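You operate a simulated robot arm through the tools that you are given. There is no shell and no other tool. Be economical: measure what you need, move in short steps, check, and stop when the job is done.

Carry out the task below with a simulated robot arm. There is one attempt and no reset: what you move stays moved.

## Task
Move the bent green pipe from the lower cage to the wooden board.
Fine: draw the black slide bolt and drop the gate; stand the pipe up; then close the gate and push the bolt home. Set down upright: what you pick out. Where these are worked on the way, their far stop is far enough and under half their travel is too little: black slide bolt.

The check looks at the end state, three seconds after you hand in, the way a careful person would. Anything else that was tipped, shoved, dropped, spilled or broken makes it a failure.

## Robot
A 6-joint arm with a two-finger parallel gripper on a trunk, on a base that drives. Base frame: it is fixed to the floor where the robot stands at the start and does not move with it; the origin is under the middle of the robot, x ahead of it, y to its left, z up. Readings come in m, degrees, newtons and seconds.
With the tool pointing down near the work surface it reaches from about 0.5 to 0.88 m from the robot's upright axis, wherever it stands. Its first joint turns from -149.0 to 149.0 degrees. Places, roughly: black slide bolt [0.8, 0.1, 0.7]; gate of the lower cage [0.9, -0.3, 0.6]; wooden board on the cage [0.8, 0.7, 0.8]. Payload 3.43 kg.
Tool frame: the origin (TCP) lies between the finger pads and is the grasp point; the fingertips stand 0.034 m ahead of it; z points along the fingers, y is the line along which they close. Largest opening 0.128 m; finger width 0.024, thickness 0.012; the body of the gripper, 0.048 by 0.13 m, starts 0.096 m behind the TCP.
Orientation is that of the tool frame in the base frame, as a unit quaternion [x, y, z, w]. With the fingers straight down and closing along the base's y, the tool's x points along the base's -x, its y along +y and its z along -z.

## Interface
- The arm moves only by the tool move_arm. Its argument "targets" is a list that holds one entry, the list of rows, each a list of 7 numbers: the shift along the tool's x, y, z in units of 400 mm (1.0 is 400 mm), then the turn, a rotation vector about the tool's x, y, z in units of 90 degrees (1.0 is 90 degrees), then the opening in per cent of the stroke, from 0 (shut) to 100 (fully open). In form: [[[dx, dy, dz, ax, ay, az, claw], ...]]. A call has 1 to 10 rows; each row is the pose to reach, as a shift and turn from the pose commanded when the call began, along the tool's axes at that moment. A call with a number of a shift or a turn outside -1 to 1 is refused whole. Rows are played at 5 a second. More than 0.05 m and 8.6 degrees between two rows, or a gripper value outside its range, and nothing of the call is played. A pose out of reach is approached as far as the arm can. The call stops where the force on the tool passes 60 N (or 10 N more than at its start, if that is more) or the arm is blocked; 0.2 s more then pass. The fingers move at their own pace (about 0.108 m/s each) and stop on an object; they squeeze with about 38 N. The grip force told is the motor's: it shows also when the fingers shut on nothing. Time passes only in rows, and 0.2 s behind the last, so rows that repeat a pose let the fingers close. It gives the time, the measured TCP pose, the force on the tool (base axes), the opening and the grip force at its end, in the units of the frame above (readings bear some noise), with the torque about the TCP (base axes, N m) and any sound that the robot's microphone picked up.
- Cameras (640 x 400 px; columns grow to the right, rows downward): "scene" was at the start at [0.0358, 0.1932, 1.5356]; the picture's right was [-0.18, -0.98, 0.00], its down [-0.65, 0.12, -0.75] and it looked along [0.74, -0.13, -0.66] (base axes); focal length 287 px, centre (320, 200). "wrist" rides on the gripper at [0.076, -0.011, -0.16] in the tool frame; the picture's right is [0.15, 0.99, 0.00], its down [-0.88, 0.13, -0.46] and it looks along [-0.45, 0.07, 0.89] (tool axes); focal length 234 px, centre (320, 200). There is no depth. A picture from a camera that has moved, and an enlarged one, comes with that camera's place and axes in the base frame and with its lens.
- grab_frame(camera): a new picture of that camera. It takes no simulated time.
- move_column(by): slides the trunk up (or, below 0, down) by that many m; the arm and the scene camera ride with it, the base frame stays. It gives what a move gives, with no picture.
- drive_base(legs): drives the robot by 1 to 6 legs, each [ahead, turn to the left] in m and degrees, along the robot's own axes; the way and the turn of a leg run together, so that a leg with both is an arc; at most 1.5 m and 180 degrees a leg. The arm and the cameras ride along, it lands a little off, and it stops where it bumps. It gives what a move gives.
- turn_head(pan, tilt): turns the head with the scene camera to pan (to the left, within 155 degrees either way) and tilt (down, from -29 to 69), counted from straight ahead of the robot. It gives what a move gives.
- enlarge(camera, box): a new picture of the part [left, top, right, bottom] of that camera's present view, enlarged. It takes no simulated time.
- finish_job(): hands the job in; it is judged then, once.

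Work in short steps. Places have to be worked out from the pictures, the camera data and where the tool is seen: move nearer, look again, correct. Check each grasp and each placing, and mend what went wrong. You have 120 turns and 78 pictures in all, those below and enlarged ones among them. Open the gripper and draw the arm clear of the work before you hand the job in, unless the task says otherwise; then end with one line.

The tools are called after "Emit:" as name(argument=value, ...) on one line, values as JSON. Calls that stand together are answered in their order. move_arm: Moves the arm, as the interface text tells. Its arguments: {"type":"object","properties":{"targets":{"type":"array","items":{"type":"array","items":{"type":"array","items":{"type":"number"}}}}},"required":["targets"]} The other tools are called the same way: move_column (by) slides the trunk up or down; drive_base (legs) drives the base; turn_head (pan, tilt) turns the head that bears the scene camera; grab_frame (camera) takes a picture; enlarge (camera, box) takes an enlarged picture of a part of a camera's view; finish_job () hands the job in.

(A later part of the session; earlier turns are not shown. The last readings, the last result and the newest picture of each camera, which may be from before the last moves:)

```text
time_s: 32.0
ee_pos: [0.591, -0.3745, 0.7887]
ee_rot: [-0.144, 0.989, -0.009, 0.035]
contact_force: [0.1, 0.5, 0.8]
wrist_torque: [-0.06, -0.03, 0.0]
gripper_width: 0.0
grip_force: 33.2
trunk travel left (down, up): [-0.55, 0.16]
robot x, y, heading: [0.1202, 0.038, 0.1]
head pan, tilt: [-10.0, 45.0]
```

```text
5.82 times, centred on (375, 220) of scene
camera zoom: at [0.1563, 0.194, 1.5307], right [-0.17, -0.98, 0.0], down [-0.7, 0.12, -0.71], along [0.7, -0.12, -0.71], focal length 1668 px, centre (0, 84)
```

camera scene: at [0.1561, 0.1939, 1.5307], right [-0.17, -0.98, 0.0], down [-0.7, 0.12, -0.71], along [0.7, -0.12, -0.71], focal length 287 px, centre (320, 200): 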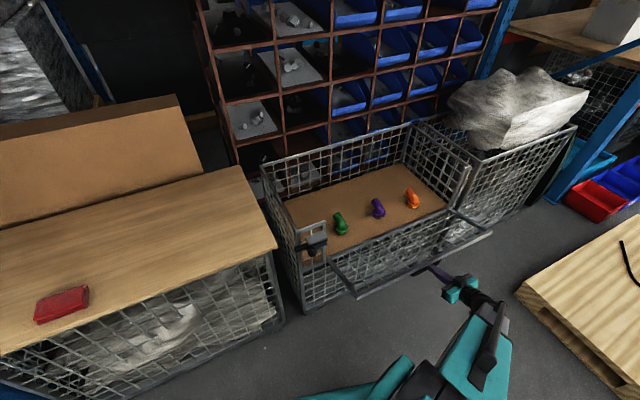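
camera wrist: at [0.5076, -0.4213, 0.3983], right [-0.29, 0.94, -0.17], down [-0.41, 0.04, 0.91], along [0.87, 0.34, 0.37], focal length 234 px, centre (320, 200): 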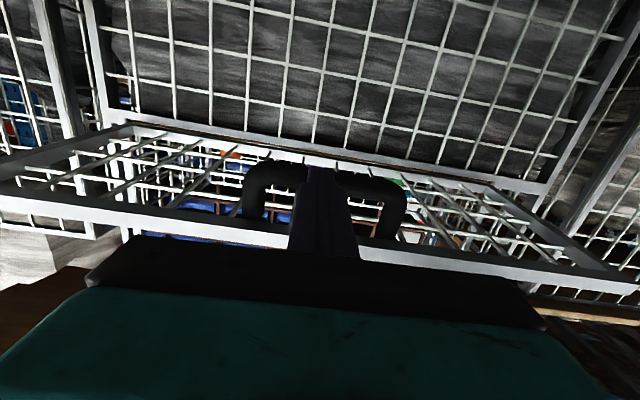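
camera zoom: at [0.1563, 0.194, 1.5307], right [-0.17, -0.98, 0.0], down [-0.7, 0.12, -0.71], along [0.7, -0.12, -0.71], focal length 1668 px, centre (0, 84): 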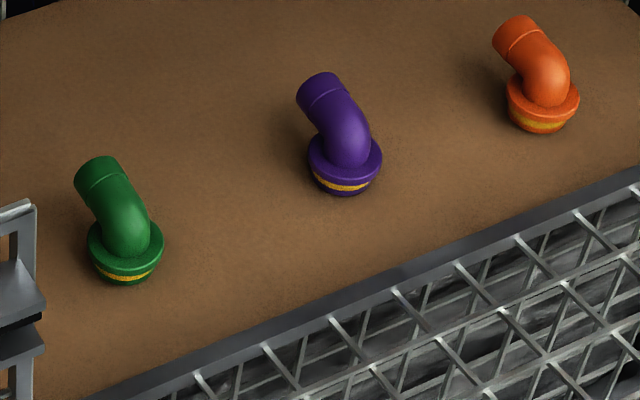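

The pipe stands on its foot with its mouth leaning away. I'll move over it with the fingers open, correct the remaining 4° tilt, and look with the wrist camera.

Emit:
move_arm(targets=[[[-0.092, 0.0545, -0.01, 0, 0.0044, 0, 0], [-0.184, 0.109, -0.02, 0, 0.0088, 0, 20], [-0.275, 0.164, -0.03, 0, 0.0132, 0, 40], [-0.367, 0.218, -0.04, 0, 0.0176, 0, 60], [-0.459, 0.273, -0.05, 0, 0.022, 0, 80], [-0.551, 0.327, -0.06, 0, 0.0264, 0, 100], [-0.643, 0.382, -0.06, 0, 0.0308, 0, 100], [-0.735, 0.436, -0.06, 0, 0.0352, 0, 100], [-0.827, 0.491, -0.06, 0, 0.0396, 0, 100], [-0.918, 0.5455, -0.06, 0, 0.044, 0, 100]]])

Emit:
grab_frame(camera="wrist")

```text
time_s: 34.2
ee_pos: [0.8786, -0.0619, 0.8311]
ee_rot: [-0.144, 0.99, -0.013, 0.003]
contact_force: [-0.9, 0.1, -0.1]
wrist_torque: [-0.01, -0.03, 0.01]
gripper_width: 0.1279
grip_force: 0.0
trunk travel left (down, up): [-0.55, 0.16]
robot x, y, heading: [0.1195, 0.0343, -0.1]
head pan, tilt: [-10.0, 45.0]
```

```text
41 pictures are left
camera wrist: at [0.8077, -0.0895, 0.9908], right [-0.42, 0.91, -0.03], down [0.8, 0.39, 0.45], along [0.42, 0.17, -0.89], focal length 234 px, centre (320, 200)
```

wrist: 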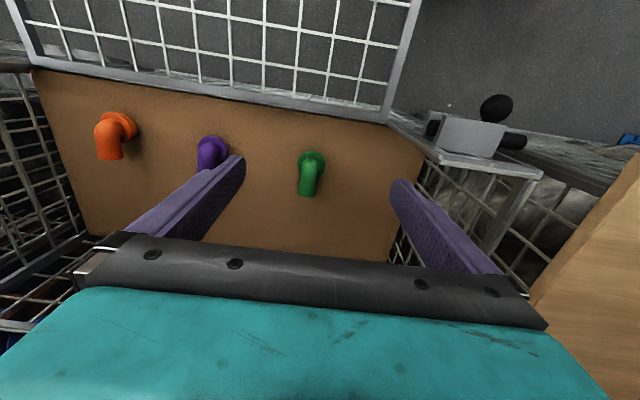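

The foot is at about (0.972,-0.050) with the elbow leaning inward, so closing along the cage's length suits. I'll descend partway over it.

Emit:
move_arm(targets=[[[-0.083, -0.013, 0.08, 0, 0, 0, 100], [-0.166, -0.026, 0.16, 0, 0, 0, 100], [-0.248, -0.038, 0.24, 0, 0, 0, 100], [-0.248, -0.038, 0.34, 0, 0, 0, 100], [-0.248, -0.038, 0.42, 0, 0, 0, 100]]])

Emit:
grab_frame(camera="wrist")

Emit:
enlarge(camera="scene", box=[260, 140, 420, 260])

```text
time_s: 35.4
ee_pos: [0.9778, -0.0486, 0.6638]
ee_rot: [-0.145, 0.989, -0.012, 0.003]
contact_force: [-0.2, -0.5, -0.1]
wrist_torque: [0.02, -0.01, 0.03]
gripper_width: 0.1281
grip_force: 0.1
trunk travel left (down, up): [-0.55, 0.16]
robot x, y, heading: [0.1162, 0.0346, 0.4]
head pan, tilt: [-10.0, 45.0]
```

```text
40 pictures are left
camera wrist: at [0.9078, -0.0774, 0.8245], right [-0.42, 0.91, -0.03], down [0.8, 0.39, 0.45], along [0.42, 0.17, -0.89], focal length 234 px, centre (320, 200)
```

wrist: 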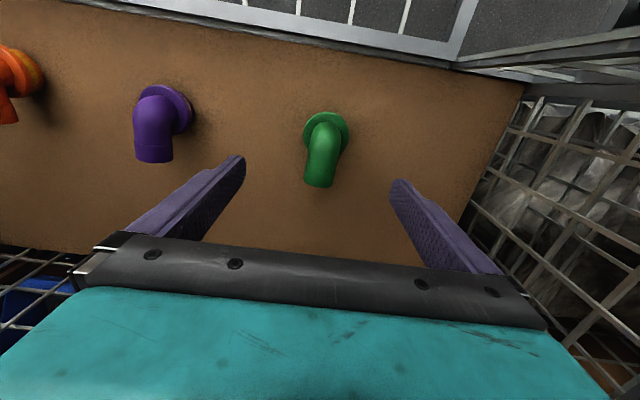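

```text
3.33 times, centred on (340, 200) of scene
camera zoom: at [0.1564, 0.194, 1.5308], right [-0.17, -0.98, 0.0], down [-0.7, 0.12, -0.71], along [0.7, -0.12, -0.71], focal length 956 px, centre (253, 200)
```

zoom: 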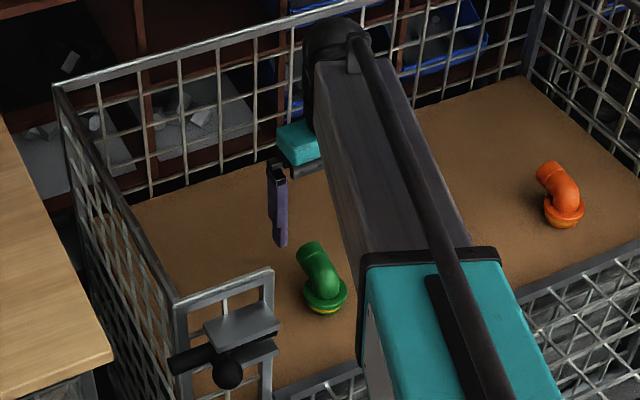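

Alignment is good. I'll descend to TCP z≈0.555, with the fingers straddling the elbow.

Emit:
move_arm(targets=[[[0, 0, 0.07, 0, 0, 0, 100], [0, 0, 0.14, 0, 0, 0, 100], [0, 0, 0.21, 0, 0, 0, 100], [0, 0, 0.27, 0, 0, 0, 100]]])

Emit:
grab_frame(camera="wrist")

Emit:
enlarge(camera="scene", box=[260, 140, 420, 260])

```text
time_s: 36.4
ee_pos: [0.9815, -0.0517, 0.5554]
ee_rot: [-0.144, 0.989, -0.012, 0.003]
contact_force: [-0.5, -1.1, -0.2]
wrist_torque: [0.06, -0.01, -0.02]
gripper_width: 0.1281
grip_force: 0.0
trunk travel left (down, up): [-0.55, 0.16]
robot x, y, heading: [0.12, 0.0384, -0.0]
head pan, tilt: [-10.0, 45.0]
```

```text
38 pictures are left
camera wrist: at [0.91, -0.0805, 0.7158], right [-0.42, 0.91, -0.03], down [0.8, 0.39, 0.45], along [0.42, 0.17, -0.89], focal length 234 px, centre (320, 200)
```

wrist: 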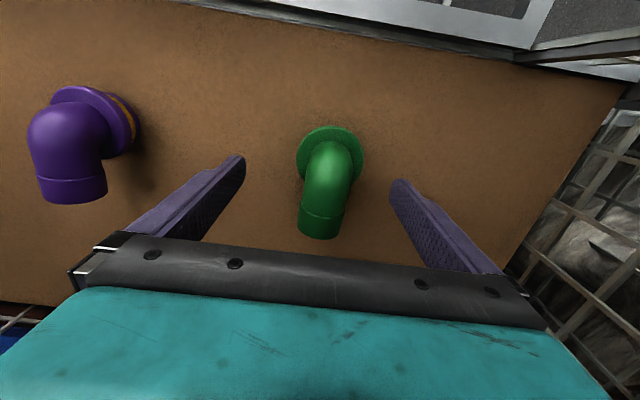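

```text
3.33 times, centred on (340, 200) of scene
camera zoom: at [0.1564, 0.194, 1.5308], right [-0.17, -0.98, 0.0], down [-0.7, 0.12, -0.71], along [0.7, -0.12, -0.71], focal length 956 px, centre (253, 200)
```

zoom: 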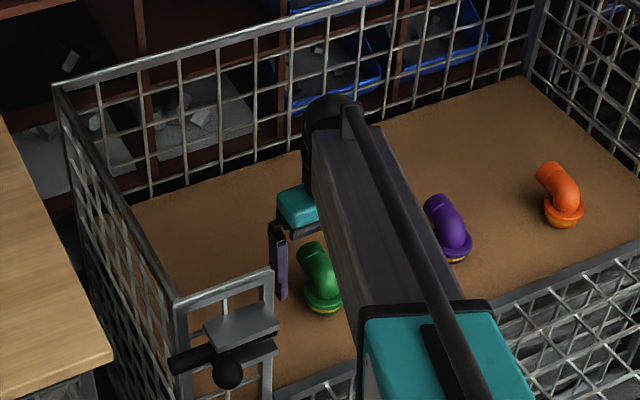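

Foot axis at about (0.968,-0.050). I'll shift 8 mm outward and 12 mm down, then close.

Emit:
move_arm(targets=[[[0.02, 0, 0.015, 0, 0, 0, 100], [0.02, 0, 0.03, 0, 0, 0, 100], [0.02, 0, 0.03, 0, 0, 0, 60], [0.02, 0, 0.03, 0, 0, 0, 30], [0.02, 0, 0.03, 0, 0, 0, 15], [0.02, 0, 0.03, 0, 0, 0, 15], [0.02, 0, 0.03, 0, 0, 0, 15]]])

Emit:
grab_frame(camera="wrist")

```text
time_s: 38.0
ee_pos: [0.973, -0.056, 0.5448]
ee_rot: [-0.145, 0.989, -0.012, 0.003]
contact_force: [0.7, -0.8, 1.2]
wrist_torque: [-0.06, -0.06, 0.02]
gripper_width: 0.0597
grip_force: 38.0
trunk travel left (down, up): [-0.55, 0.16]
robot x, y, heading: [0.1192, 0.036, 0.0]
head pan, tilt: [-10.0, 45.0]
```

```text
36 pictures are left
camera wrist: at [0.9023, -0.0836, 0.7043], right [-0.42, 0.91, -0.03], down [0.8, 0.39, 0.45], along [0.42, 0.17, -0.89], focal length 234 px, centre (320, 200)
```

wrist: 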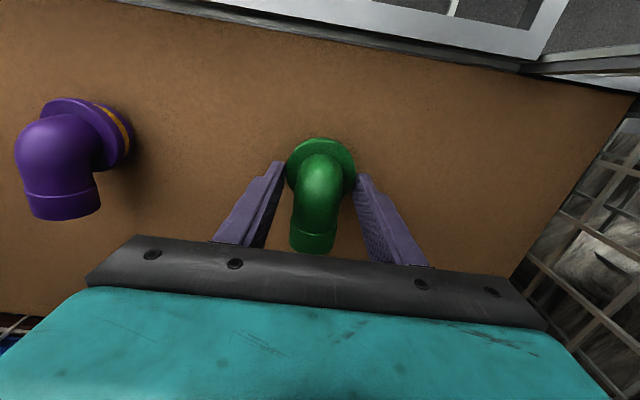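

The tips have closed on the 60 mm foot flange. I'd rather grip the pipe itself, so I'll open, rise 20 mm and close again.

Emit:
move_arm(targets=[[[0, 0, 0, 0, 0, 0, 80], [0, 0, 0, 0, 0, 0, 80], [0, 0, -0.03, 0, 0, 0, 80], [0, 0, -0.05, 0, 0, 0, 80], [0, 0, -0.05, 0, 0, 0, 40], [0, 0, -0.05, 0, 0, 0, 10], [0, 0, -0.05, 0, 0, 0, 10], [0, 0, -0.05, 0, 0, 0, 10]]])

Emit:
grab_frame(camera="wrist")

```text
time_s: 39.8
ee_pos: [0.9726, -0.0554, 0.5633]
ee_rot: [-0.144, 0.989, -0.013, 0.002]
contact_force: [0.6, -0.2, 0.9]
wrist_torque: [0.0, -0.02, -0.01]
gripper_width: 0.0366
grip_force: 37.9
trunk travel left (down, up): [-0.55, 0.16]
robot x, y, heading: [0.1179, 0.0388, 0.2]
head pan, tilt: [-10.0, 45.0]
```

```text
35 pictures are left
camera wrist: at [0.9023, -0.0827, 0.7244], right [-0.42, 0.91, -0.03], down [0.8, 0.39, 0.45], along [0.42, 0.17, -0.89], focal length 234 px, centre (320, 200)
```

wrist: 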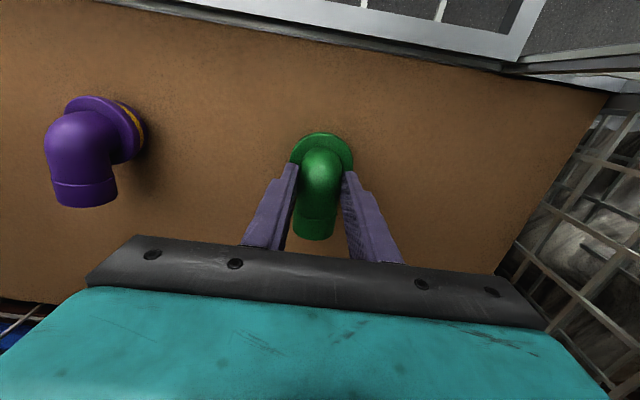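

The pipe is gripped (37 mm). I'll lift it gently first, then straight up.

Emit:
move_arm(targets=[[[0, 0, -0.03, 0, 0, 0, 10], [0, 0, -0.06, 0, 0, 0, 10], [0, 0, -0.12, 0, 0, 0, 10], [0, 0, -0.2, 0, 0, 0, 10], [0, 0, -0.3, 0, 0, 0, 10], [0, 0, -0.4, 0, 0, 0, 10], [0, 0, -0.5, 0, 0, 0, 10], [0, 0, -0.6, 0, 0, 0, 10], [0, 0, -0.7, 0, 0, 0, 10], [0, 0, -0.8, 0, 0, 0, 10]]])

Emit:
grab_frame(camera="wrist")

Emit:
grab_frame(camera="scene")

```text
time_s: 42.0
ee_pos: [0.9699, -0.0473, 0.884]
ee_rot: [-0.145, 0.989, -0.013, 0.003]
contact_force: [-0.3, -0.4, -1.5]
wrist_torque: [-0.03, 0.0, 0.0]
gripper_width: 0.0365
grip_force: 38.4
trunk travel left (down, up): [-0.55, 0.16]
robot x, y, heading: [0.1162, 0.0359, 0.2]
head pan, tilt: [-10.0, 45.0]
```

```text
34 pictures are left
camera wrist: at [0.8984, -0.0757, 1.0433], right [-0.42, 0.91, -0.03], down [0.8, 0.39, 0.45], along [0.42, 0.17, -0.89], focal length 234 px, centre (320, 200)
```

wrist: 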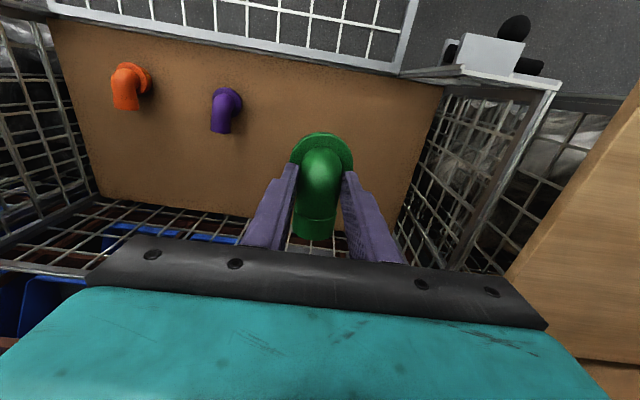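

```text
33 pictures are left
camera scene: at [0.1562, 0.194, 1.5307], right [-0.17, -0.98, 0.0], down [-0.7, 0.12, -0.71], along [0.7, -0.12, -0.71], focal length 287 px, centre (320, 200)
```

scene: 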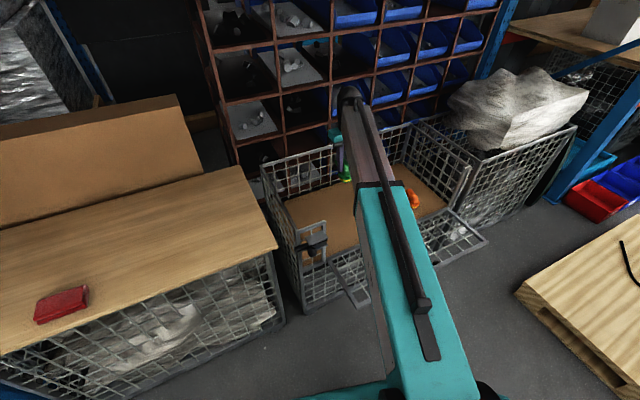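

The pipe hangs upright in the grip. I'll raise the column 0.1 m for clearance above the board (≈0.8), then carry it toward (0.75, 0.48).

Emit:
move_column(by=0.1)

Emit:
move_arm(targets=[[[0.0106, 0.1015, 0, 0, 0, 0, 10], [0.0212, 0.203, 0, 0, 0, 0, 10], [0.0318, 0.3045, 0, 0, 0, 0, 10], [0.0424, 0.406, 0, 0, 0, 0, 10], [0.053, 0.507, 0, 0, 0, 0, 10], [0.0636, 0.6085, 0, 0, 0, 0, 10], [0.0742, 0.71, 0, 0, 0, 0, 10]]])

Emit:
move_arm(targets=[[[0.0106, 0.1015, 0, 0, 0, 0, 10], [0.0212, 0.203, 0, 0, 0, 0, 10], [0.0318, 0.3045, 0, 0, 0, 0, 10], [0.0424, 0.406, 0, 0, 0, 0, 10], [0.053, 0.507, 0, 0, 0, 0, 10], [0.0636, 0.6085, 0, 0, 0, 0, 10], [0.0742, 0.71, 0, 0, 0, 0, 10]]])

Emit:
grab_frame(camera="scene")

Emit:
grab_frame(camera="wrist")

```text
time_s: 43.4
ee_pos: [0.9696, -0.0485, 0.9836]
ee_rot: [-0.145, 0.989, -0.013, 0.002]
contact_force: [-0.1, 0.6, -1.3]
wrist_torque: [0.01, -0.03, 0.01]
gripper_width: 0.0366
grip_force: 38.2
trunk travel left (down, up): [-0.65, 0.06]
robot x, y, heading: [0.1176, 0.0381, 0.4]
head pan, tilt: [-10.0, 45.0]
```

```text
time_s: 45.0
ee_pos: [0.8601, 0.221, 0.9766]
ee_rot: [-0.144, 0.99, -0.013, 0.003]
contact_force: [0.3, 0.3, -0.9]
wrist_torque: [0.06, -0.03, 0.0]
gripper_width: 0.0367
grip_force: 38.0
trunk travel left (down, up): [-0.65, 0.06]
robot x, y, heading: [0.1166, 0.0349, 0.1]
head pan, tilt: [-10.0, 45.0]
```

```text
time_s: 46.6
ee_pos: [0.7506, 0.4803, 0.9673]
ee_rot: [-0.144, 0.99, -0.013, 0.002]
contact_force: [0.7, 0.2, -1.5]
wrist_torque: [-0.02, 0.01, 0.03]
gripper_width: 0.0365
grip_force: 38.7
trunk travel left (down, up): [-0.65, 0.06]
robot x, y, heading: [0.1199, 0.0394, 0.1]
head pan, tilt: [-10.0, 45.0]
```

```text
32 pictures are left
camera scene: at [0.1562, 0.1945, 1.6307], right [-0.17, -0.98, 0.0], down [-0.7, 0.12, -0.71], along [0.7, -0.12, -0.71], focal length 287 px, centre (320, 200)
```

scene: 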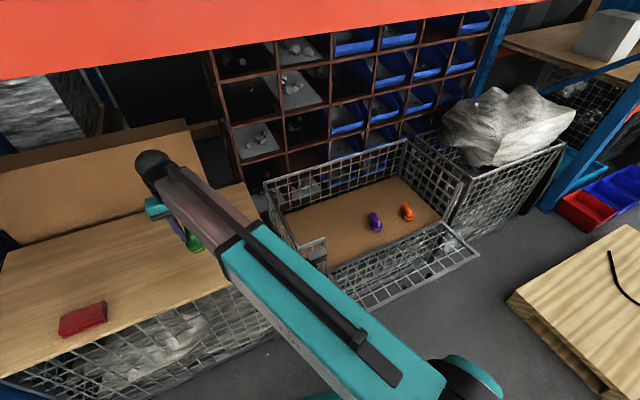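

```text
31 pictures are left
camera wrist: at [0.6804, 0.4524, 1.1258], right [-0.42, 0.91, -0.03], down [0.8, 0.39, 0.45], along [0.42, 0.17, -0.89], focal length 234 px, centre (320, 200)
```

wrist: 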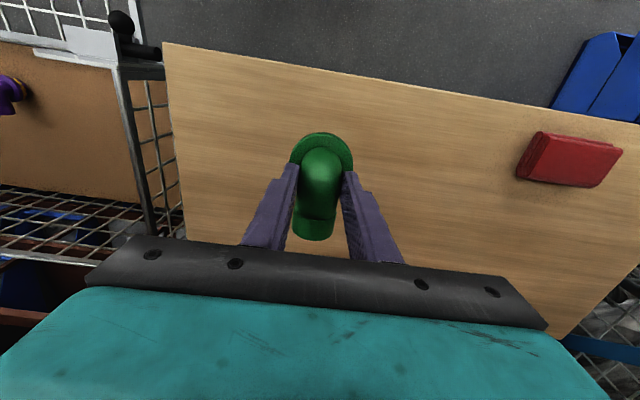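

The board top is at about z 0.755, so the foot should touch at TCP z≈0.85. I'll descend to about 0.875 first.

Emit:
move_arm(targets=[[[0, 0, 0.06, 0, 0, 0, 10], [0, 0, 0.12, 0, 0, 0, 10], [0, 0, 0.18, 0, 0, 0, 10], [0, 0, 0.23, 0, 0, 0, 10]]])

Emit:
enlarge(camera="scene", box=[140, 190, 260, 270])

```text
time_s: 47.6
ee_pos: [0.7525, 0.4789, 0.8757]
ee_rot: [-0.145, 0.989, -0.013, 0.003]
contact_force: [-0.3, 1.2, -0.7]
wrist_torque: [-0.01, 0.0, -0.01]
gripper_width: 0.0366
grip_force: 37.8
trunk travel left (down, up): [-0.65, 0.06]
robot x, y, heading: [0.1204, 0.0356, -0.1]
head pan, tilt: [-10.0, 45.0]
```

```text
5.00 times, centred on (200, 230) of scene
camera zoom: at [0.1564, 0.1943, 1.6307], right [-0.17, -0.98, 0.0], down [-0.7, 0.12, -0.71], along [0.7, -0.12, -0.71], focal length 1434 px, centre (920, 50)
```

zoom: 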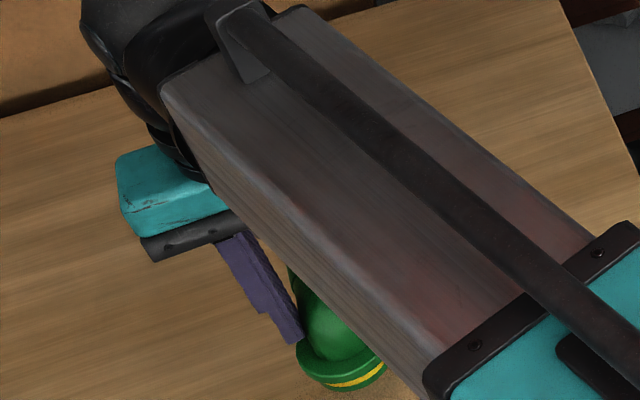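

Still free. I'll descend in 4 mm rows.

Emit:
move_arm(targets=[[[0, 0, 0.01, 0, 0, 0, 10], [0, 0, 0.02, 0, 0, 0, 10], [0, 0, 0.03, 0, 0, 0, 10], [0, 0, 0.04, 0, 0, 0, 10]]])

```text
time_s: 48.6
ee_pos: [0.7508, 0.4762, 0.8609]
ee_rot: [-0.145, 0.989, -0.013, 0.002]
contact_force: [-0.3, -0.2, -1.6]
wrist_torque: [0.01, 0.02, 0.01]
gripper_width: 0.0368
grip_force: 37.7
trunk travel left (down, up): [-0.65, 0.06]
robot x, y, heading: [0.1196, 0.037, 0.2]
head pan, tilt: [-10.0, 45.0]
```

Emit:
move_arm(targets=[[[0, 0, 0.006, 0, 0, 0, 10], [0, 0, 0.012, 0, 0, 0, 10], [0, 0, 0.018, 0, 0, 0, 10]]])

```text
time_s: 49.4
ee_pos: [0.7506, 0.4757, 0.8527]
ee_rot: [-0.145, 0.989, -0.013, 0.002]
contact_force: [1.0, -0.4, -1.0]
wrist_torque: [-0.02, -0.02, -0.02]
gripper_width: 0.0366
grip_force: 38.0
trunk travel left (down, up): [-0.65, 0.06]
robot x, y, heading: [0.1186, 0.0402, 0.1]
head pan, tilt: [-10.0, 45.0]
```

No contact yet (force about -1 N is just the weight), so I'll continue down in small rows.

Emit:
move_arm(targets=[[[0, 0, 0.006, 0, 0, 0, 10], [0, 0, 0.012, 0, 0, 0, 10], [0, 0, 0.018, 0, 0, 0, 10]]])

Emit:
enlarge(camera="scene", box=[140, 190, 260, 270])

```text
time_s: 50.2
ee_pos: [0.7522, 0.4778, 0.8457]
ee_rot: [-0.144, 0.99, -0.013, 0.003]
contact_force: [-0.2, 0.9, -1.6]
wrist_torque: [0.01, 0.04, -0.02]
gripper_width: 0.0368
grip_force: 38.2
trunk travel left (down, up): [-0.65, 0.06]
robot x, y, heading: [0.1232, 0.037, 0.2]
head pan, tilt: [-10.0, 45.0]
```

```text
5.00 times, centred on (200, 230) of scene
camera zoom: at [0.1563, 0.1942, 1.6307], right [-0.17, -0.98, 0.0], down [-0.7, 0.12, -0.71], along [0.7, -0.12, -0.71], focal length 1434 px, centre (920, 50)
```

zoom: 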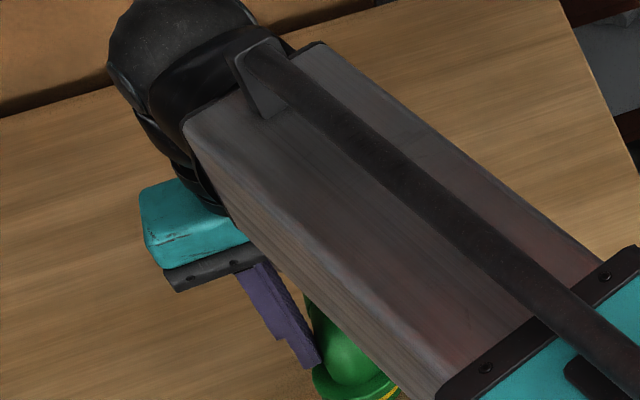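

Still free, so I'll go on down.

Emit:
move_arm(targets=[[[0, 0, 0.005, 0, 0, 0, 10], [0, 0, 0.01, 0, 0, 0, 10], [0, 0, 0.015, 0, 0, 0, 10], [0, 0, 0.02, 0, 0, 0, 10]]])

```text
time_s: 51.2
ee_pos: [0.7507, 0.4762, 0.8398]
ee_rot: [-0.144, 0.989, -0.012, 0.003]
contact_force: [0.0, -0.5, 11.8]
wrist_torque: [0.24, 0.15, -0.04]
gripper_width: 0.0368
grip_force: 37.8
trunk travel left (down, up): [-0.65, 0.06]
robot x, y, heading: [0.1186, 0.0387, 0.2]
head pan, tilt: [-10.0, 45.0]
```

Contact with the board (12 N). I'll ease 1 mm up, open slowly, and rise.

Emit:
move_arm(targets=[[[0, 0, -0.0025, 0, 0, 0, 10], [0, 0, -0.0025, 0, 0, 0, 32], [0, 0, -0.0025, 0, 0, 0, 45], [0, 0, -0.0025, 0, 0, 0, 70], [0, 0, -0.0025, 0, 0, 0, 70], [0, 0, -0.05, 0, 0, 0, 70], [0, 0, -0.15, 0, 0, 0, 70], [0, 0, -0.25, 0, 0, 0, 70], [0, 0, -0.32, 0, 0, 0, 70]]])

Emit:
grab_frame(camera="wrist")

```text
time_s: 53.2
ee_pos: [0.7505, 0.4806, 0.9659]
ee_rot: [-0.145, 0.989, -0.012, 0.003]
contact_force: [-0.3, 0.2, 0.7]
wrist_torque: [0.0, -0.01, -0.02]
gripper_width: 0.0895
grip_force: 0.1
trunk travel left (down, up): [-0.65, 0.06]
robot x, y, heading: [0.1166, 0.0396, -0.3]
head pan, tilt: [-10.0, 45.0]
```

```text
28 pictures are left
camera wrist: at [0.6799, 0.4523, 1.1262], right [-0.42, 0.91, -0.03], down [0.8, 0.39, 0.45], along [0.42, 0.17, -0.89], focal length 234 px, centre (320, 200)
```

wrist: 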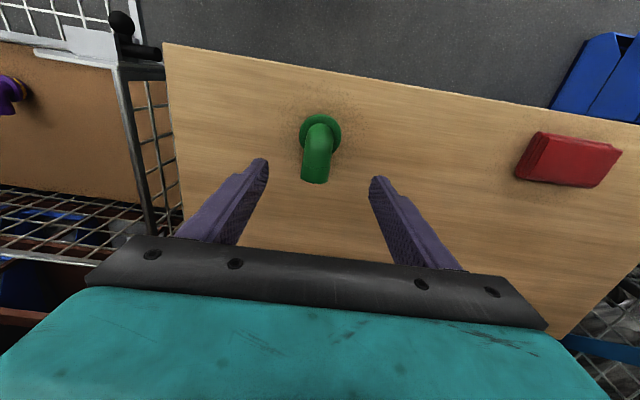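

The pipe stands upright on the board. I'll carry the arm back right toward the gate in three passes, then lower the column again.

Emit:
move_arm(targets=[[[0.0475, -0.0921, 0, 0, 0, 0, 70], [0.095, -0.1842, 0, 0, 0, 0, 70], [0.1425, -0.2763, 0, 0, 0, 0, 70], [0.19, -0.3684, 0, 0, 0, 0, 50], [0.2375, -0.4605, 0, 0, 0, 0, 30], [0.285, -0.5526, 0, 0, 0, 0, 0], [0.3327, -0.6447, 0, 0, 0, 0, 0]]])

Emit:
move_arm(targets=[[[0.0475, -0.0921, 0, 0, 0, 0, 0], [0.095, -0.1842, 0, 0, 0, 0, 0], [0.1425, -0.2763, 0, 0, 0, 0, 0], [0.19, -0.3684, 0, 0, 0, 0, 0], [0.2375, -0.4605, 0, 0, 0, 0, 0], [0.285, -0.5526, 0, 0, 0, 0, 0], [0.3327, -0.6447, 0, 0, 0, 0, 0]]])

Emit:
move_arm(targets=[[[0.0475, -0.0921, 0, 0, 0, 0, 0], [0.095, -0.1842, 0, 0, 0, 0, 0], [0.1425, -0.2763, 0, 0, 0, 0, 0], [0.19, -0.3684, 0, 0, 0, 0, 0], [0.2375, -0.4605, 0, 0, 0, 0, 0], [0.285, -0.5526, 0, 0, 0, 0, 0], [0.3327, -0.6447, 0, 0, 0, 0, 0]]])

Emit:
move_column(by=-0.1)

Emit:
grab_frame(camera="scene")

```text
time_s: 54.8
ee_pos: [0.6965, 0.1968, 0.9705]
ee_rot: [-0.144, 0.989, -0.012, 0.002]
contact_force: [-0.2, 0.4, 0.8]
wrist_torque: [-0.02, -0.02, 0.02]
gripper_width: 0.0002
grip_force: 33.4
trunk travel left (down, up): [-0.65, 0.06]
robot x, y, heading: [0.1182, 0.0394, 0.1]
head pan, tilt: [-10.0, 45.0]
```

```text
time_s: 56.4
ee_pos: [0.6746, -0.0983, 0.9839]
ee_rot: [-0.144, 0.989, -0.012, 0.0]
contact_force: [0.3, 0.0, -0.9]
wrist_torque: [0.03, 0.0, 0.02]
gripper_width: 0.0
grip_force: 32.7
out of reach, approached as far as the arm can: row 2, 3, 4, 5, 6, 7
trunk travel left (down, up): [-0.65, 0.06]
robot x, y, heading: [0.1198, 0.0341, -0.3]
head pan, tilt: [-10.0, 45.0]
```

```text
time_s: 58.0
ee_pos: [0.6233, -0.3825, 0.9912]
ee_rot: [-0.143, 0.99, -0.012, 0.002]
contact_force: [0.4, -0.8, 0.6]
wrist_torque: [-0.02, -0.01, -0.05]
gripper_width: 0.0
grip_force: 33.1
trunk travel left (down, up): [-0.65, 0.06]
robot x, y, heading: [0.1211, 0.0375, 0.2]
head pan, tilt: [-10.0, 45.0]
```

```text
time_s: 59.3
ee_pos: [0.6232, -0.3824, 0.8922]
ee_rot: [-0.144, 0.99, -0.013, 0.003]
contact_force: [-1.0, -0.4, -0.1]
wrist_torque: [0.03, 0.03, 0.03]
gripper_width: 0.0
grip_force: 33.1
trunk travel left (down, up): [-0.55, 0.16]
robot x, y, heading: [0.1184, 0.0379, 0.1]
head pan, tilt: [-10.0, 45.0]
```

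```text
27 pictures are left
camera scene: at [0.1561, 0.194, 1.5308], right [-0.17, -0.98, 0.0], down [-0.7, 0.12, -0.71], along [0.7, -0.12, -0.71], focal length 287 px, centre (320, 200)
```

scene: 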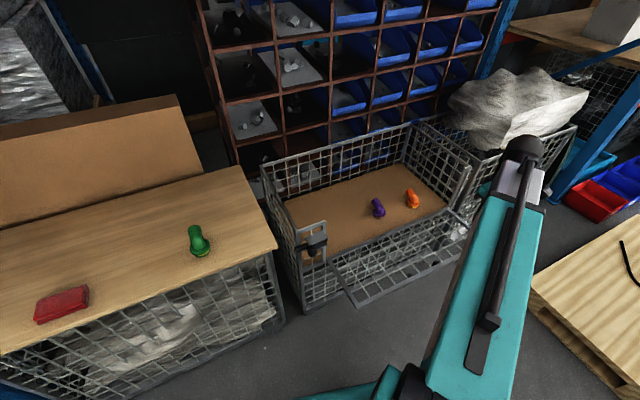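

The pipe stands on the board and the gate is still horizontal. I'll return to the retreat pose and tilt the tool to horizontal again.

Emit:
move_arm(targets=[[[0.025, 0.014, 0.087, 0, 0, 0, 0], [0.049, 0.028, 0.173, 0, 0, 0, 0], [0.073, 0.043, 0.259, 0, 0, 0, 0]]])

Emit:
move_arm(targets=[[[0, 0, 0, 0, -0.094, 0, 0], [0, 0, 0, 0, -0.188, 0, 0], [0, 0, 0, 0, -0.282, 0, 0], [0, 0, 0, 0, -0.376, 0, 0], [0, 0, 0, 0, -0.47, 0, 0], [0, 0, 0, 0, -0.564, 0, 0], [0, 0, 0, 0, -0.658, 0, 0], [0, 0, 0, 0, -0.752, 0, 0], [0, 0, 0, 0, -0.846, 0, 0], [0, 0, 0, 0, -0.94, 0, 0]]])

```text
time_s: 60.1
ee_pos: [0.5896, -0.3763, 0.7844]
ee_rot: [-0.145, 0.989, -0.012, 0.003]
contact_force: [0.6, -0.2, 0.2]
wrist_torque: [0.01, -0.01, 0.0]
gripper_width: 0.0001
grip_force: 33.3
trunk travel left (down, up): [-0.55, 0.16]
robot x, y, heading: [0.1215, 0.041, -0.1]
head pan, tilt: [-10.0, 45.0]
```

```text
time_s: 62.3
ee_pos: [0.5917, -0.3762, 0.7886]
ee_rot: [-0.116, 0.729, 0.088, 0.669]
contact_force: [0.1, 0.7, -0.2]
wrist_torque: [0.02, 0.0, 0.01]
gripper_width: 0.0
grip_force: 32.8
trunk travel left (down, up): [-0.55, 0.16]
robot x, y, heading: [0.1215, 0.0368, -0.1]
head pan, tilt: [-10.0, 45.0]
```

Same orientation as before. Lowering along the earlier path.

Emit:
move_arm(targets=[[[0.1, 0, 0, 0, 0, 0, 0], [0.2, 0, 0, 0, 0, 0, 0], [0.3, 0, 0, 0, 0, 0, 0], [0.4, 0, 0, 0, 0, 0, 0], [0.5, 0, 0, 0, 0, 0, 0], [0.6, 0, 0, 0, 0, 0, 0], [0.7, 0, 0, 0, 0, 0, 0], [0.8, 0, 0, 0, 0, 0, 0]]])

Emit:
grab_frame(camera="wrist")

Emit:
enlarge(camera="scene", box=[260, 160, 540, 340])

```text
time_s: 64.1
ee_pos: [0.5657, -0.3938, 0.4705]
ee_rot: [-0.115, 0.73, 0.087, 0.668]
contact_force: [0.9, 0.1, -0.2]
wrist_torque: [-0.02, 0.01, -0.01]
gripper_width: 0.0
grip_force: 33.0
trunk travel left (down, up): [-0.55, 0.16]
robot x, y, heading: [0.1222, 0.0385, 0.0]
head pan, tilt: [-10.0, 45.0]
```

```text
26 pictures are left
camera wrist: at [0.4104, -0.4525, 0.4092], right [-0.29, 0.94, -0.17], down [-0.4, 0.04, 0.92], along [0.87, 0.34, 0.36], focal length 234 px, centre (320, 200)
```

wrist: 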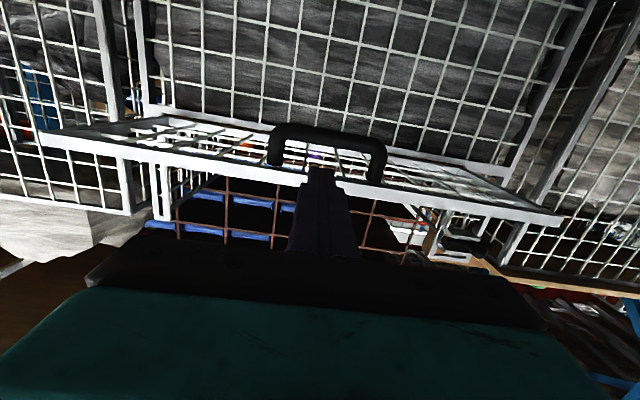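

```text
2.22 times, centred on (400, 250) of scene
camera zoom: at [0.1561, 0.1939, 1.5308], right [-0.17, -0.98, 0.0], down [-0.7, 0.12, -0.71], along [0.7, -0.12, -0.71], focal length 637 px, centre (142, 89)
```

zoom: 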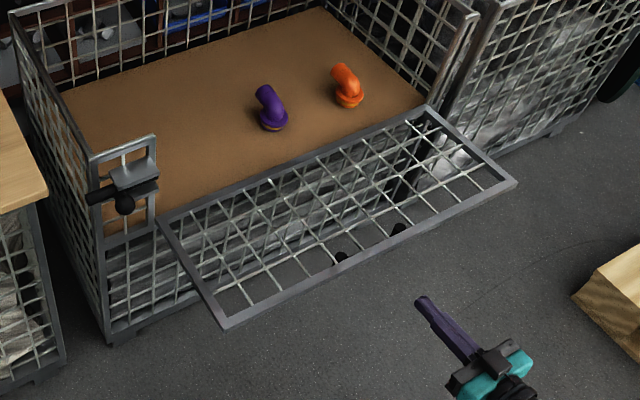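

The tip points into the space between the bar and the gate rail, as before. Inserting 0.1 m.

Emit:
move_arm(targets=[[[0, 0.005, 0.06, 0, 0, 0, 0], [0, 0.007, 0.12, 0, 0, 0, 0], [0, 0.007, 0.18, 0, 0, 0, 0], [0, 0.007, 0.25, 0, 0, 0, 0]]])

Emit:
grab_frame(camera="wrist")

```text
time_s: 65.1
ee_pos: [0.6594, -0.3612, 0.4619]
ee_rot: [-0.115, 0.73, 0.087, 0.669]
contact_force: [-0.3, -0.1, 0.3]
wrist_torque: [0.01, -0.01, -0.04]
gripper_width: 0.0
grip_force: 32.5
trunk travel left (down, up): [-0.55, 0.16]
robot x, y, heading: [0.1218, 0.0419, 0.1]
head pan, tilt: [-10.0, 45.0]
```

```text
24 pictures are left
camera wrist: at [0.5046, -0.4217, 0.401], right [-0.29, 0.94, -0.17], down [-0.4, 0.04, 0.92], along [0.87, 0.34, 0.36], focal length 234 px, centre (320, 200)
```

wrist: 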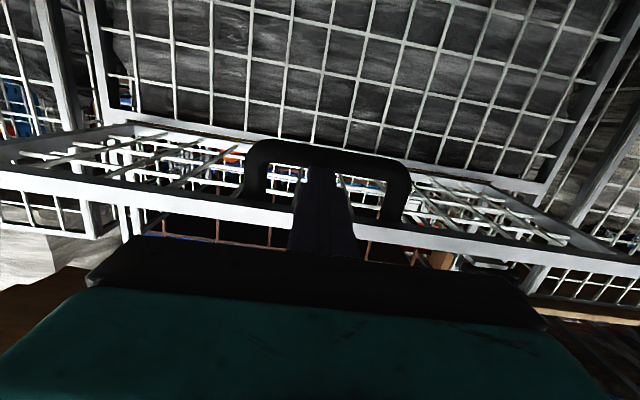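

The peg is engaged. I'll swing the gate up along the reverse arc, about 36° first.

Emit:
move_arm(targets=[[[-0.0475, 0, -0.004, 0, 0.0444, 0, 0], [-0.095, 0, -0.005, 0, 0.0889, 0, 0], [-0.1425, 0, -0.002, 0, 0.1333, 0, 0], [-0.19, 0, 0.004, 0, 0.1778, 0, 0], [-0.237, 0, 0.013, 0, 0.2222, 0, 0], [-0.2825, 0, 0.025, 0, 0.2667, 0, 0], [-0.3275, 0, 0.041, 0, 0.3111, 0, 0], [-0.3715, 0, 0.06, 0, 0.3556, 0, 0], [-0.414, 0, 0.081, 0, 0.4, 0, 0]]])

Emit:
enlarge(camera="scene", box=[260, 120, 540, 300])

```text
time_s: 67.1
ee_pos: [0.7038, -0.3452, 0.6235]
ee_rot: [-0.137, 0.9, 0.048, 0.41]
contact_force: [-10.6, -0.8, -5.9]
wrist_torque: [-0.07, 0.03, -0.05]
gripper_width: 0.0
grip_force: 32.7
trunk travel left (down, up): [-0.55, 0.16]
robot x, y, heading: [0.1175, 0.0367, 0.0]
head pan, tilt: [-10.0, 45.0]
```

```text
2.22 times, centred on (400, 210) of scene
camera zoom: at [0.1559, 0.1936, 1.5308], right [-0.17, -0.98, 0.0], down [-0.7, 0.12, -0.71], along [0.7, -0.12, -0.71], focal length 637 px, centre (142, 178)
```

zoom: 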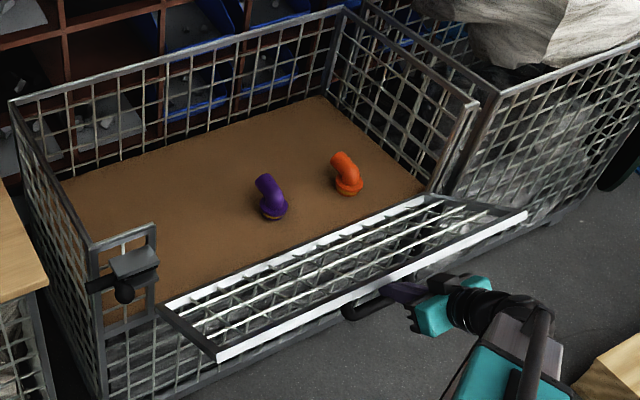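

The gate is rising with about 11 N. I'll continue another 36°.

Emit:
move_arm(targets=[[[-0.0475, 0, -0.004, 0, 0.0444, 0, 0], [-0.095, 0, -0.005, 0, 0.0889, 0, 0], [-0.1425, 0, -0.002, 0, 0.1333, 0, 0], [-0.19, 0, 0.004, 0, 0.1778, 0, 0], [-0.237, 0, 0.013, 0, 0.2222, 0, 0], [-0.2825, 0, 0.025, 0, 0.2667, 0, 0], [-0.3275, 0, 0.041, 0, 0.3111, 0, 0], [-0.3715, 0, 0.06, 0, 0.3556, 0, 0], [-0.414, 0, 0.081, 0, 0.4, 0, 0]]])

Emit:
enlarge(camera="scene", box=[260, 100, 540, 280])

Emit:
grab_frame(camera="wrist")

```text
time_s: 69.1
ee_pos: [0.8325, -0.3044, 0.7246]
ee_rot: [-0.145, 0.983, 0.003, 0.112]
contact_force: [-5.5, -1.4, -0.4]
wrist_torque: [0.0, -0.01, 0.01]
gripper_width: 0.0
grip_force: 33.2
trunk travel left (down, up): [-0.55, 0.16]
robot x, y, heading: [0.1195, 0.0363, -0.0]
head pan, tilt: [-10.0, 45.0]
```

```text
2.22 times, centred on (400, 190) of scene
camera zoom: at [0.1556, 0.194, 1.5308], right [-0.17, -0.98, 0.0], down [-0.7, 0.12, -0.71], along [0.7, -0.12, -0.71], focal length 637 px, centre (142, 222)
```

zoom: 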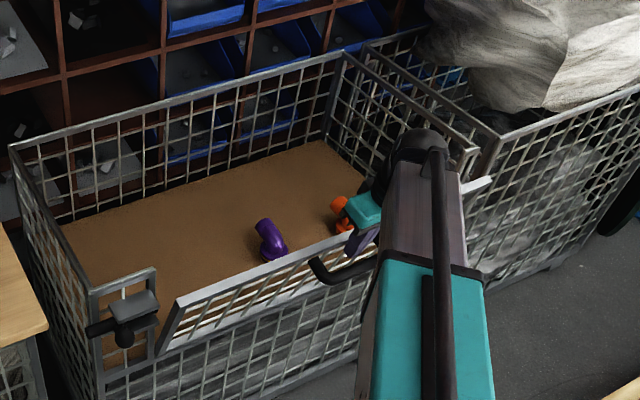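

```text
21 pictures are left
camera wrist: at [0.73, -0.3428, 0.8642], right [-0.42, 0.91, -0.06], down [0.68, 0.36, 0.64], along [0.6, 0.23, -0.77], focal length 234 px, centre (320, 200)
```

wrist: 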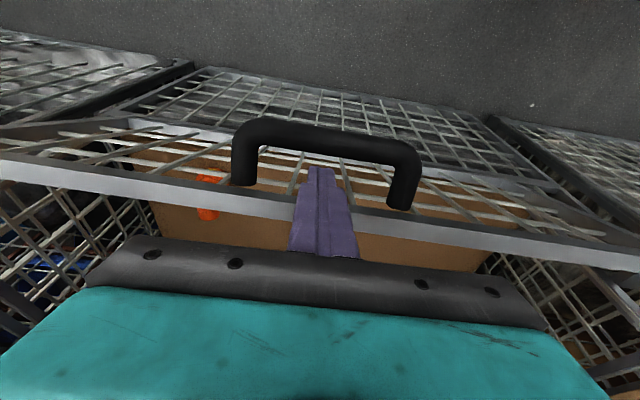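

About 20° remain. I'll rotate 12° more.

Emit:
move_arm(targets=[[[-0.0475, 0, -0.004, 0, 0.0444, 0, 0], [-0.095, 0, -0.005, 0, 0.0889, 0, 0], [-0.1425, 0, -0.002, 0, 0.1333, 0, 0], [-0.1425, 0, -0.002, 0, 0.1333, 0, 0]]])

```text
time_s: 70.1
ee_pos: [0.885, -0.2865, 0.7382]
ee_rot: [-0.144, 0.989, -0.011, 0.009]
contact_force: [-0.7, -0.5, 0.9]
wrist_torque: [-0.02, -0.01, 0.03]
gripper_width: 0.0
grip_force: 33.1
trunk travel left (down, up): [-0.55, 0.16]
robot x, y, heading: [0.1188, 0.0357, 0.3]
head pan, tilt: [-10.0, 45.0]
```

Tool vertical, contact force near zero. I'll push inward in small steps until the gate meets its stop.

Emit:
move_arm(targets=[[[-0.0125, 0, 0, 0, 0, 0, 0], [-0.025, 0, 0, 0, 0, 0, 0], [-0.0375, 0, 0, 0, 0, 0, 0], [-0.05, 0, 0, 0, 0, 0, 0]]])

Emit:
enlarge(camera="scene", box=[260, 100, 540, 280])

Emit:
grab_frame(camera="wrist")

```text
time_s: 71.1
ee_pos: [0.8991, -0.2825, 0.7395]
ee_rot: [-0.143, 0.99, -0.011, 0.004]
contact_force: [-26.4, -4.1, 0.0]
wrist_torque: [-0.42, 0.8, 0.01]
gripper_width: 0.0
grip_force: 33.0
trunk travel left (down, up): [-0.55, 0.16]
robot x, y, heading: [0.1182, 0.0347, 0.1]
head pan, tilt: [-10.0, 45.0]
```

```text
2.22 times, centred on (400, 190) of scene
camera zoom: at [0.1539, 0.1938, 1.5308], right [-0.17, -0.98, 0.0], down [-0.7, 0.12, -0.71], along [0.7, -0.12, -0.71], focal length 637 px, centre (142, 222)
```

zoom: 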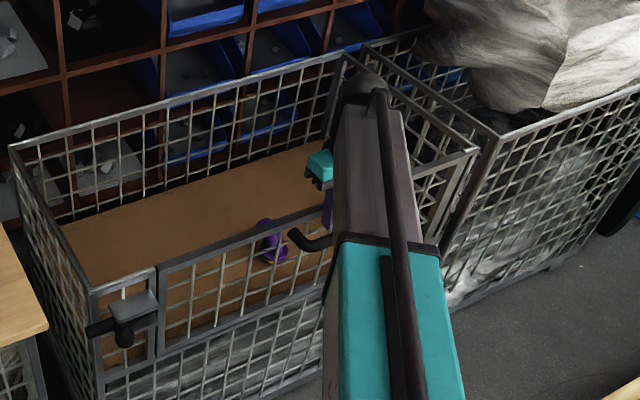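

```text
19 pictures are left
camera wrist: at [0.8287, -0.3116, 0.8981], right [-0.42, 0.91, -0.03], down [0.8, 0.39, 0.46], along [0.42, 0.17, -0.89], focal length 234 px, centre (320, 200)
```

wrist: 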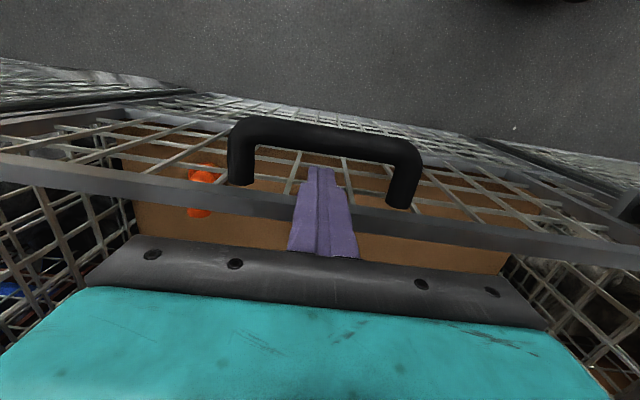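

The gate is flush with its frame, held at its stop by 26 N. I'll ease the peg 7 mm outward and lift it out.

Emit:
move_arm(targets=[[[0.018, 0, 0, 0, 0, 0, 0], [0.018, 0, -0.06, 0, 0, 0, 0], [0.018, 0, -0.14, 0, 0, 0, 0], [0.018, 0, -0.24, 0, 0, 0, 0], [0.018, 0, -0.34, 0, 0, 0, 0]]])

Emit:
grab_frame(camera="wrist")

```text
time_s: 72.3
ee_pos: [0.8953, -0.283, 0.8761]
ee_rot: [-0.144, 0.989, -0.012, 0.008]
contact_force: [0.4, 0.6, -0.1]
wrist_torque: [0.04, 0.0, -0.02]
gripper_width: 0.0001
grip_force: 32.4
trunk travel left (down, up): [-0.55, 0.16]
robot x, y, heading: [0.121, 0.0398, -0.1]
head pan, tilt: [-10.0, 45.0]
```

```text
18 pictures are left
camera wrist: at [0.8231, -0.3111, 1.0349], right [-0.42, 0.91, -0.03], down [0.8, 0.39, 0.46], along [0.43, 0.17, -0.89], focal length 234 px, centre (320, 200)
```

wrist: 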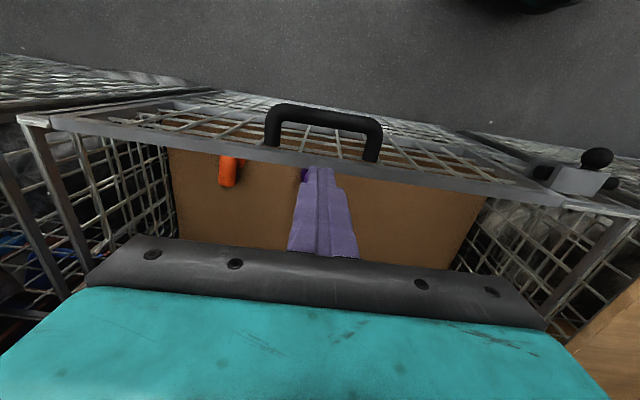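

The gate stays closed. I'll move over to above the drawn knob (≈(0.734,0.114)), opening the fingers.

Emit:
move_arm(targets=[[[0.0103, 0.107, 0, 0, 0, 0, 0], [0.0205, 0.214, 0, 0, 0, 0, 20], [0.0308, 0.321, 0, 0, 0, 0, 40], [0.041, 0.428, 0, 0, 0, 0, 60], [0.0513, 0.535, 0, 0, 0, 0, 60], [0.0615, 0.642, 0, 0, 0, 0, 60], [0.0718, 0.749, 0, 0, 0, 0, 60], [0.082, 0.856, 0, 0, 0, 0, 60], [0.0923, 0.963, 0.05, 0, 0, 0, 60]]])

Emit:
move_arm(targets=[[[0.006, 0.06, 0.03, 0, 0, 0, 60], [0.0103, 0.107, 0.08, 0, 0, 0, 60]]])

Emit:
grab_frame(camera="wrist")

```text
time_s: 74.3
ee_pos: [0.7498, 0.0781, 0.8433]
ee_rot: [-0.145, 0.989, -0.012, 0.008]
contact_force: [-0.1, -0.3, -0.4]
wrist_torque: [0.0, 0.02, -0.02]
gripper_width: 0.077
grip_force: 0.1
trunk travel left (down, up): [-0.55, 0.16]
robot x, y, heading: [0.117, 0.0348, -0.0]
head pan, tilt: [-10.0, 45.0]
```

```text
time_s: 74.9
ee_pos: [0.735, 0.1178, 0.8094]
ee_rot: [-0.144, 0.989, -0.012, 0.009]
contact_force: [-0.5, 0.1, -0.4]
wrist_torque: [0.02, 0.0, 0.03]
gripper_width: 0.0769
grip_force: 0.0
trunk travel left (down, up): [-0.55, 0.16]
robot x, y, heading: [0.1144, 0.0367, -0.2]
head pan, tilt: [-10.0, 45.0]
```

```text
17 pictures are left
camera wrist: at [0.6626, 0.0886, 0.9682], right [-0.42, 0.91, -0.03], down [0.8, 0.39, 0.46], along [0.43, 0.17, -0.89], focal length 234 px, centre (320, 200)
```

wrist: 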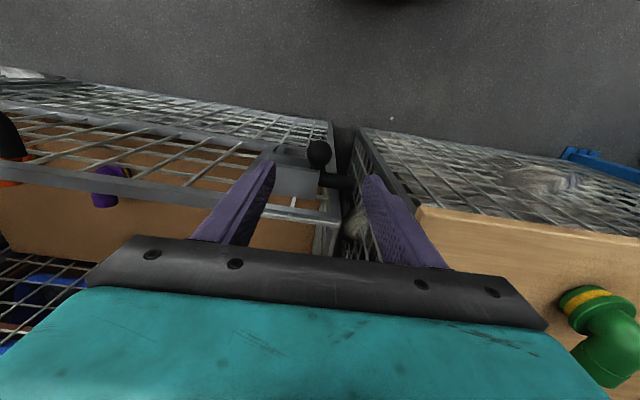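

The knob is between the fingers (≈(0.74,0.114)). I'll descend to z≈0.69 and close.

Emit:
move_arm(targets=[[[-0.004, 0, 0.08, 0, 0, 0, 60], [-0.004, 0, 0.16, 0, 0, 0, 60], [-0.004, 0, 0.24, 0, 0, 0, 60], [-0.004, 0, 0.299, 0, 0, 0, 60], [-0.004, 0, 0.299, 0, 0, 0, 30], [-0.004, 0, 0.299, 0, 0, 0, 10], [-0.004, 0, 0.299, 0, 0, 0, 10]]])

Emit:
grab_frame(camera="wrist")

```text
time_s: 76.5
ee_pos: [0.7389, 0.1132, 0.6915]
ee_rot: [-0.145, 0.989, -0.013, 0.008]
contact_force: [-0.5, 1.6, -5.0]
wrist_torque: [0.52, -0.31, -0.27]
gripper_width: 0.0305
grip_force: 45.4
trunk travel left (down, up): [-0.55, 0.16]
robot x, y, heading: [0.1168, 0.0332, -0.0]
head pan, tilt: [-10.0, 45.0]
```

```text
16 pictures are left
camera wrist: at [0.667, 0.0848, 0.8489], right [-0.42, 0.91, -0.03], down [0.8, 0.39, 0.46], along [0.43, 0.17, -0.89], focal length 234 px, centre (320, 200)
```

wrist: 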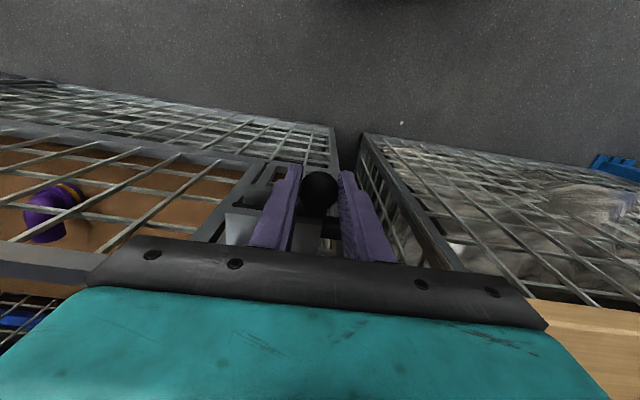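

Knob gripped (30 mm). I'll push the bolt home to the right.

Emit:
move_arm(targets=[[[0, -0.025, 0, 0, 0, 0, 10], [0, -0.05, 0, 0, 0, 0, 10], [0, -0.075, 0, 0, 0, 0, 10], [0, -0.1, 0, 0, 0, 0, 10], [0, -0.115, 0, 0, 0, 0, 10], [0, -0.13, 0, 0, 0, 0, 10], [0, -0.14, 0, 0, 0, 0, 10]]])

Emit:
grab_frame(camera="wrist")

```text
time_s: 78.2
ee_pos: [0.752, 0.0696, 0.6903]
ee_rot: [-0.145, 0.989, -0.002, 0.005]
contact_force: [1.6, 7.7, -13.6]
wrist_torque: [1.24, -0.49, -0.32]
gripper_width: 0.0301
grip_force: 45.1
trunk travel left (down, up): [-0.55, 0.16]
robot x, y, heading: [0.1171, 0.0391, -0.0]
head pan, tilt: [-10.0, 45.0]
stopped in row 7: the force on the tool passed its limit at 61 N (the readings are from after the stop); the commanded pose is now the measured one
```

```text
15 pictures are left
camera wrist: at [0.6812, 0.037, 0.8491], right [-0.42, 0.91, -0.01], down [0.8, 0.38, 0.46], along [0.42, 0.19, -0.89], focal length 234 px, centre (320, 200)
```

wrist: 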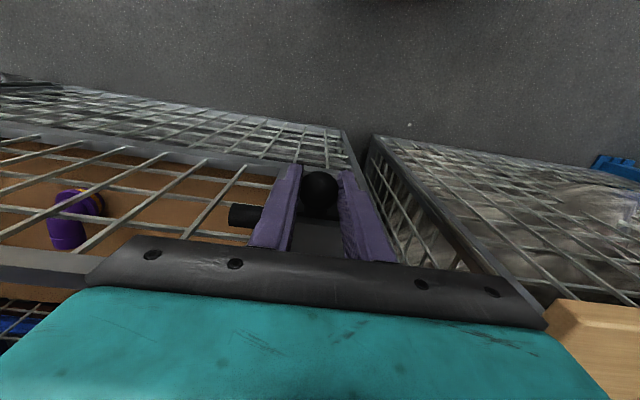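

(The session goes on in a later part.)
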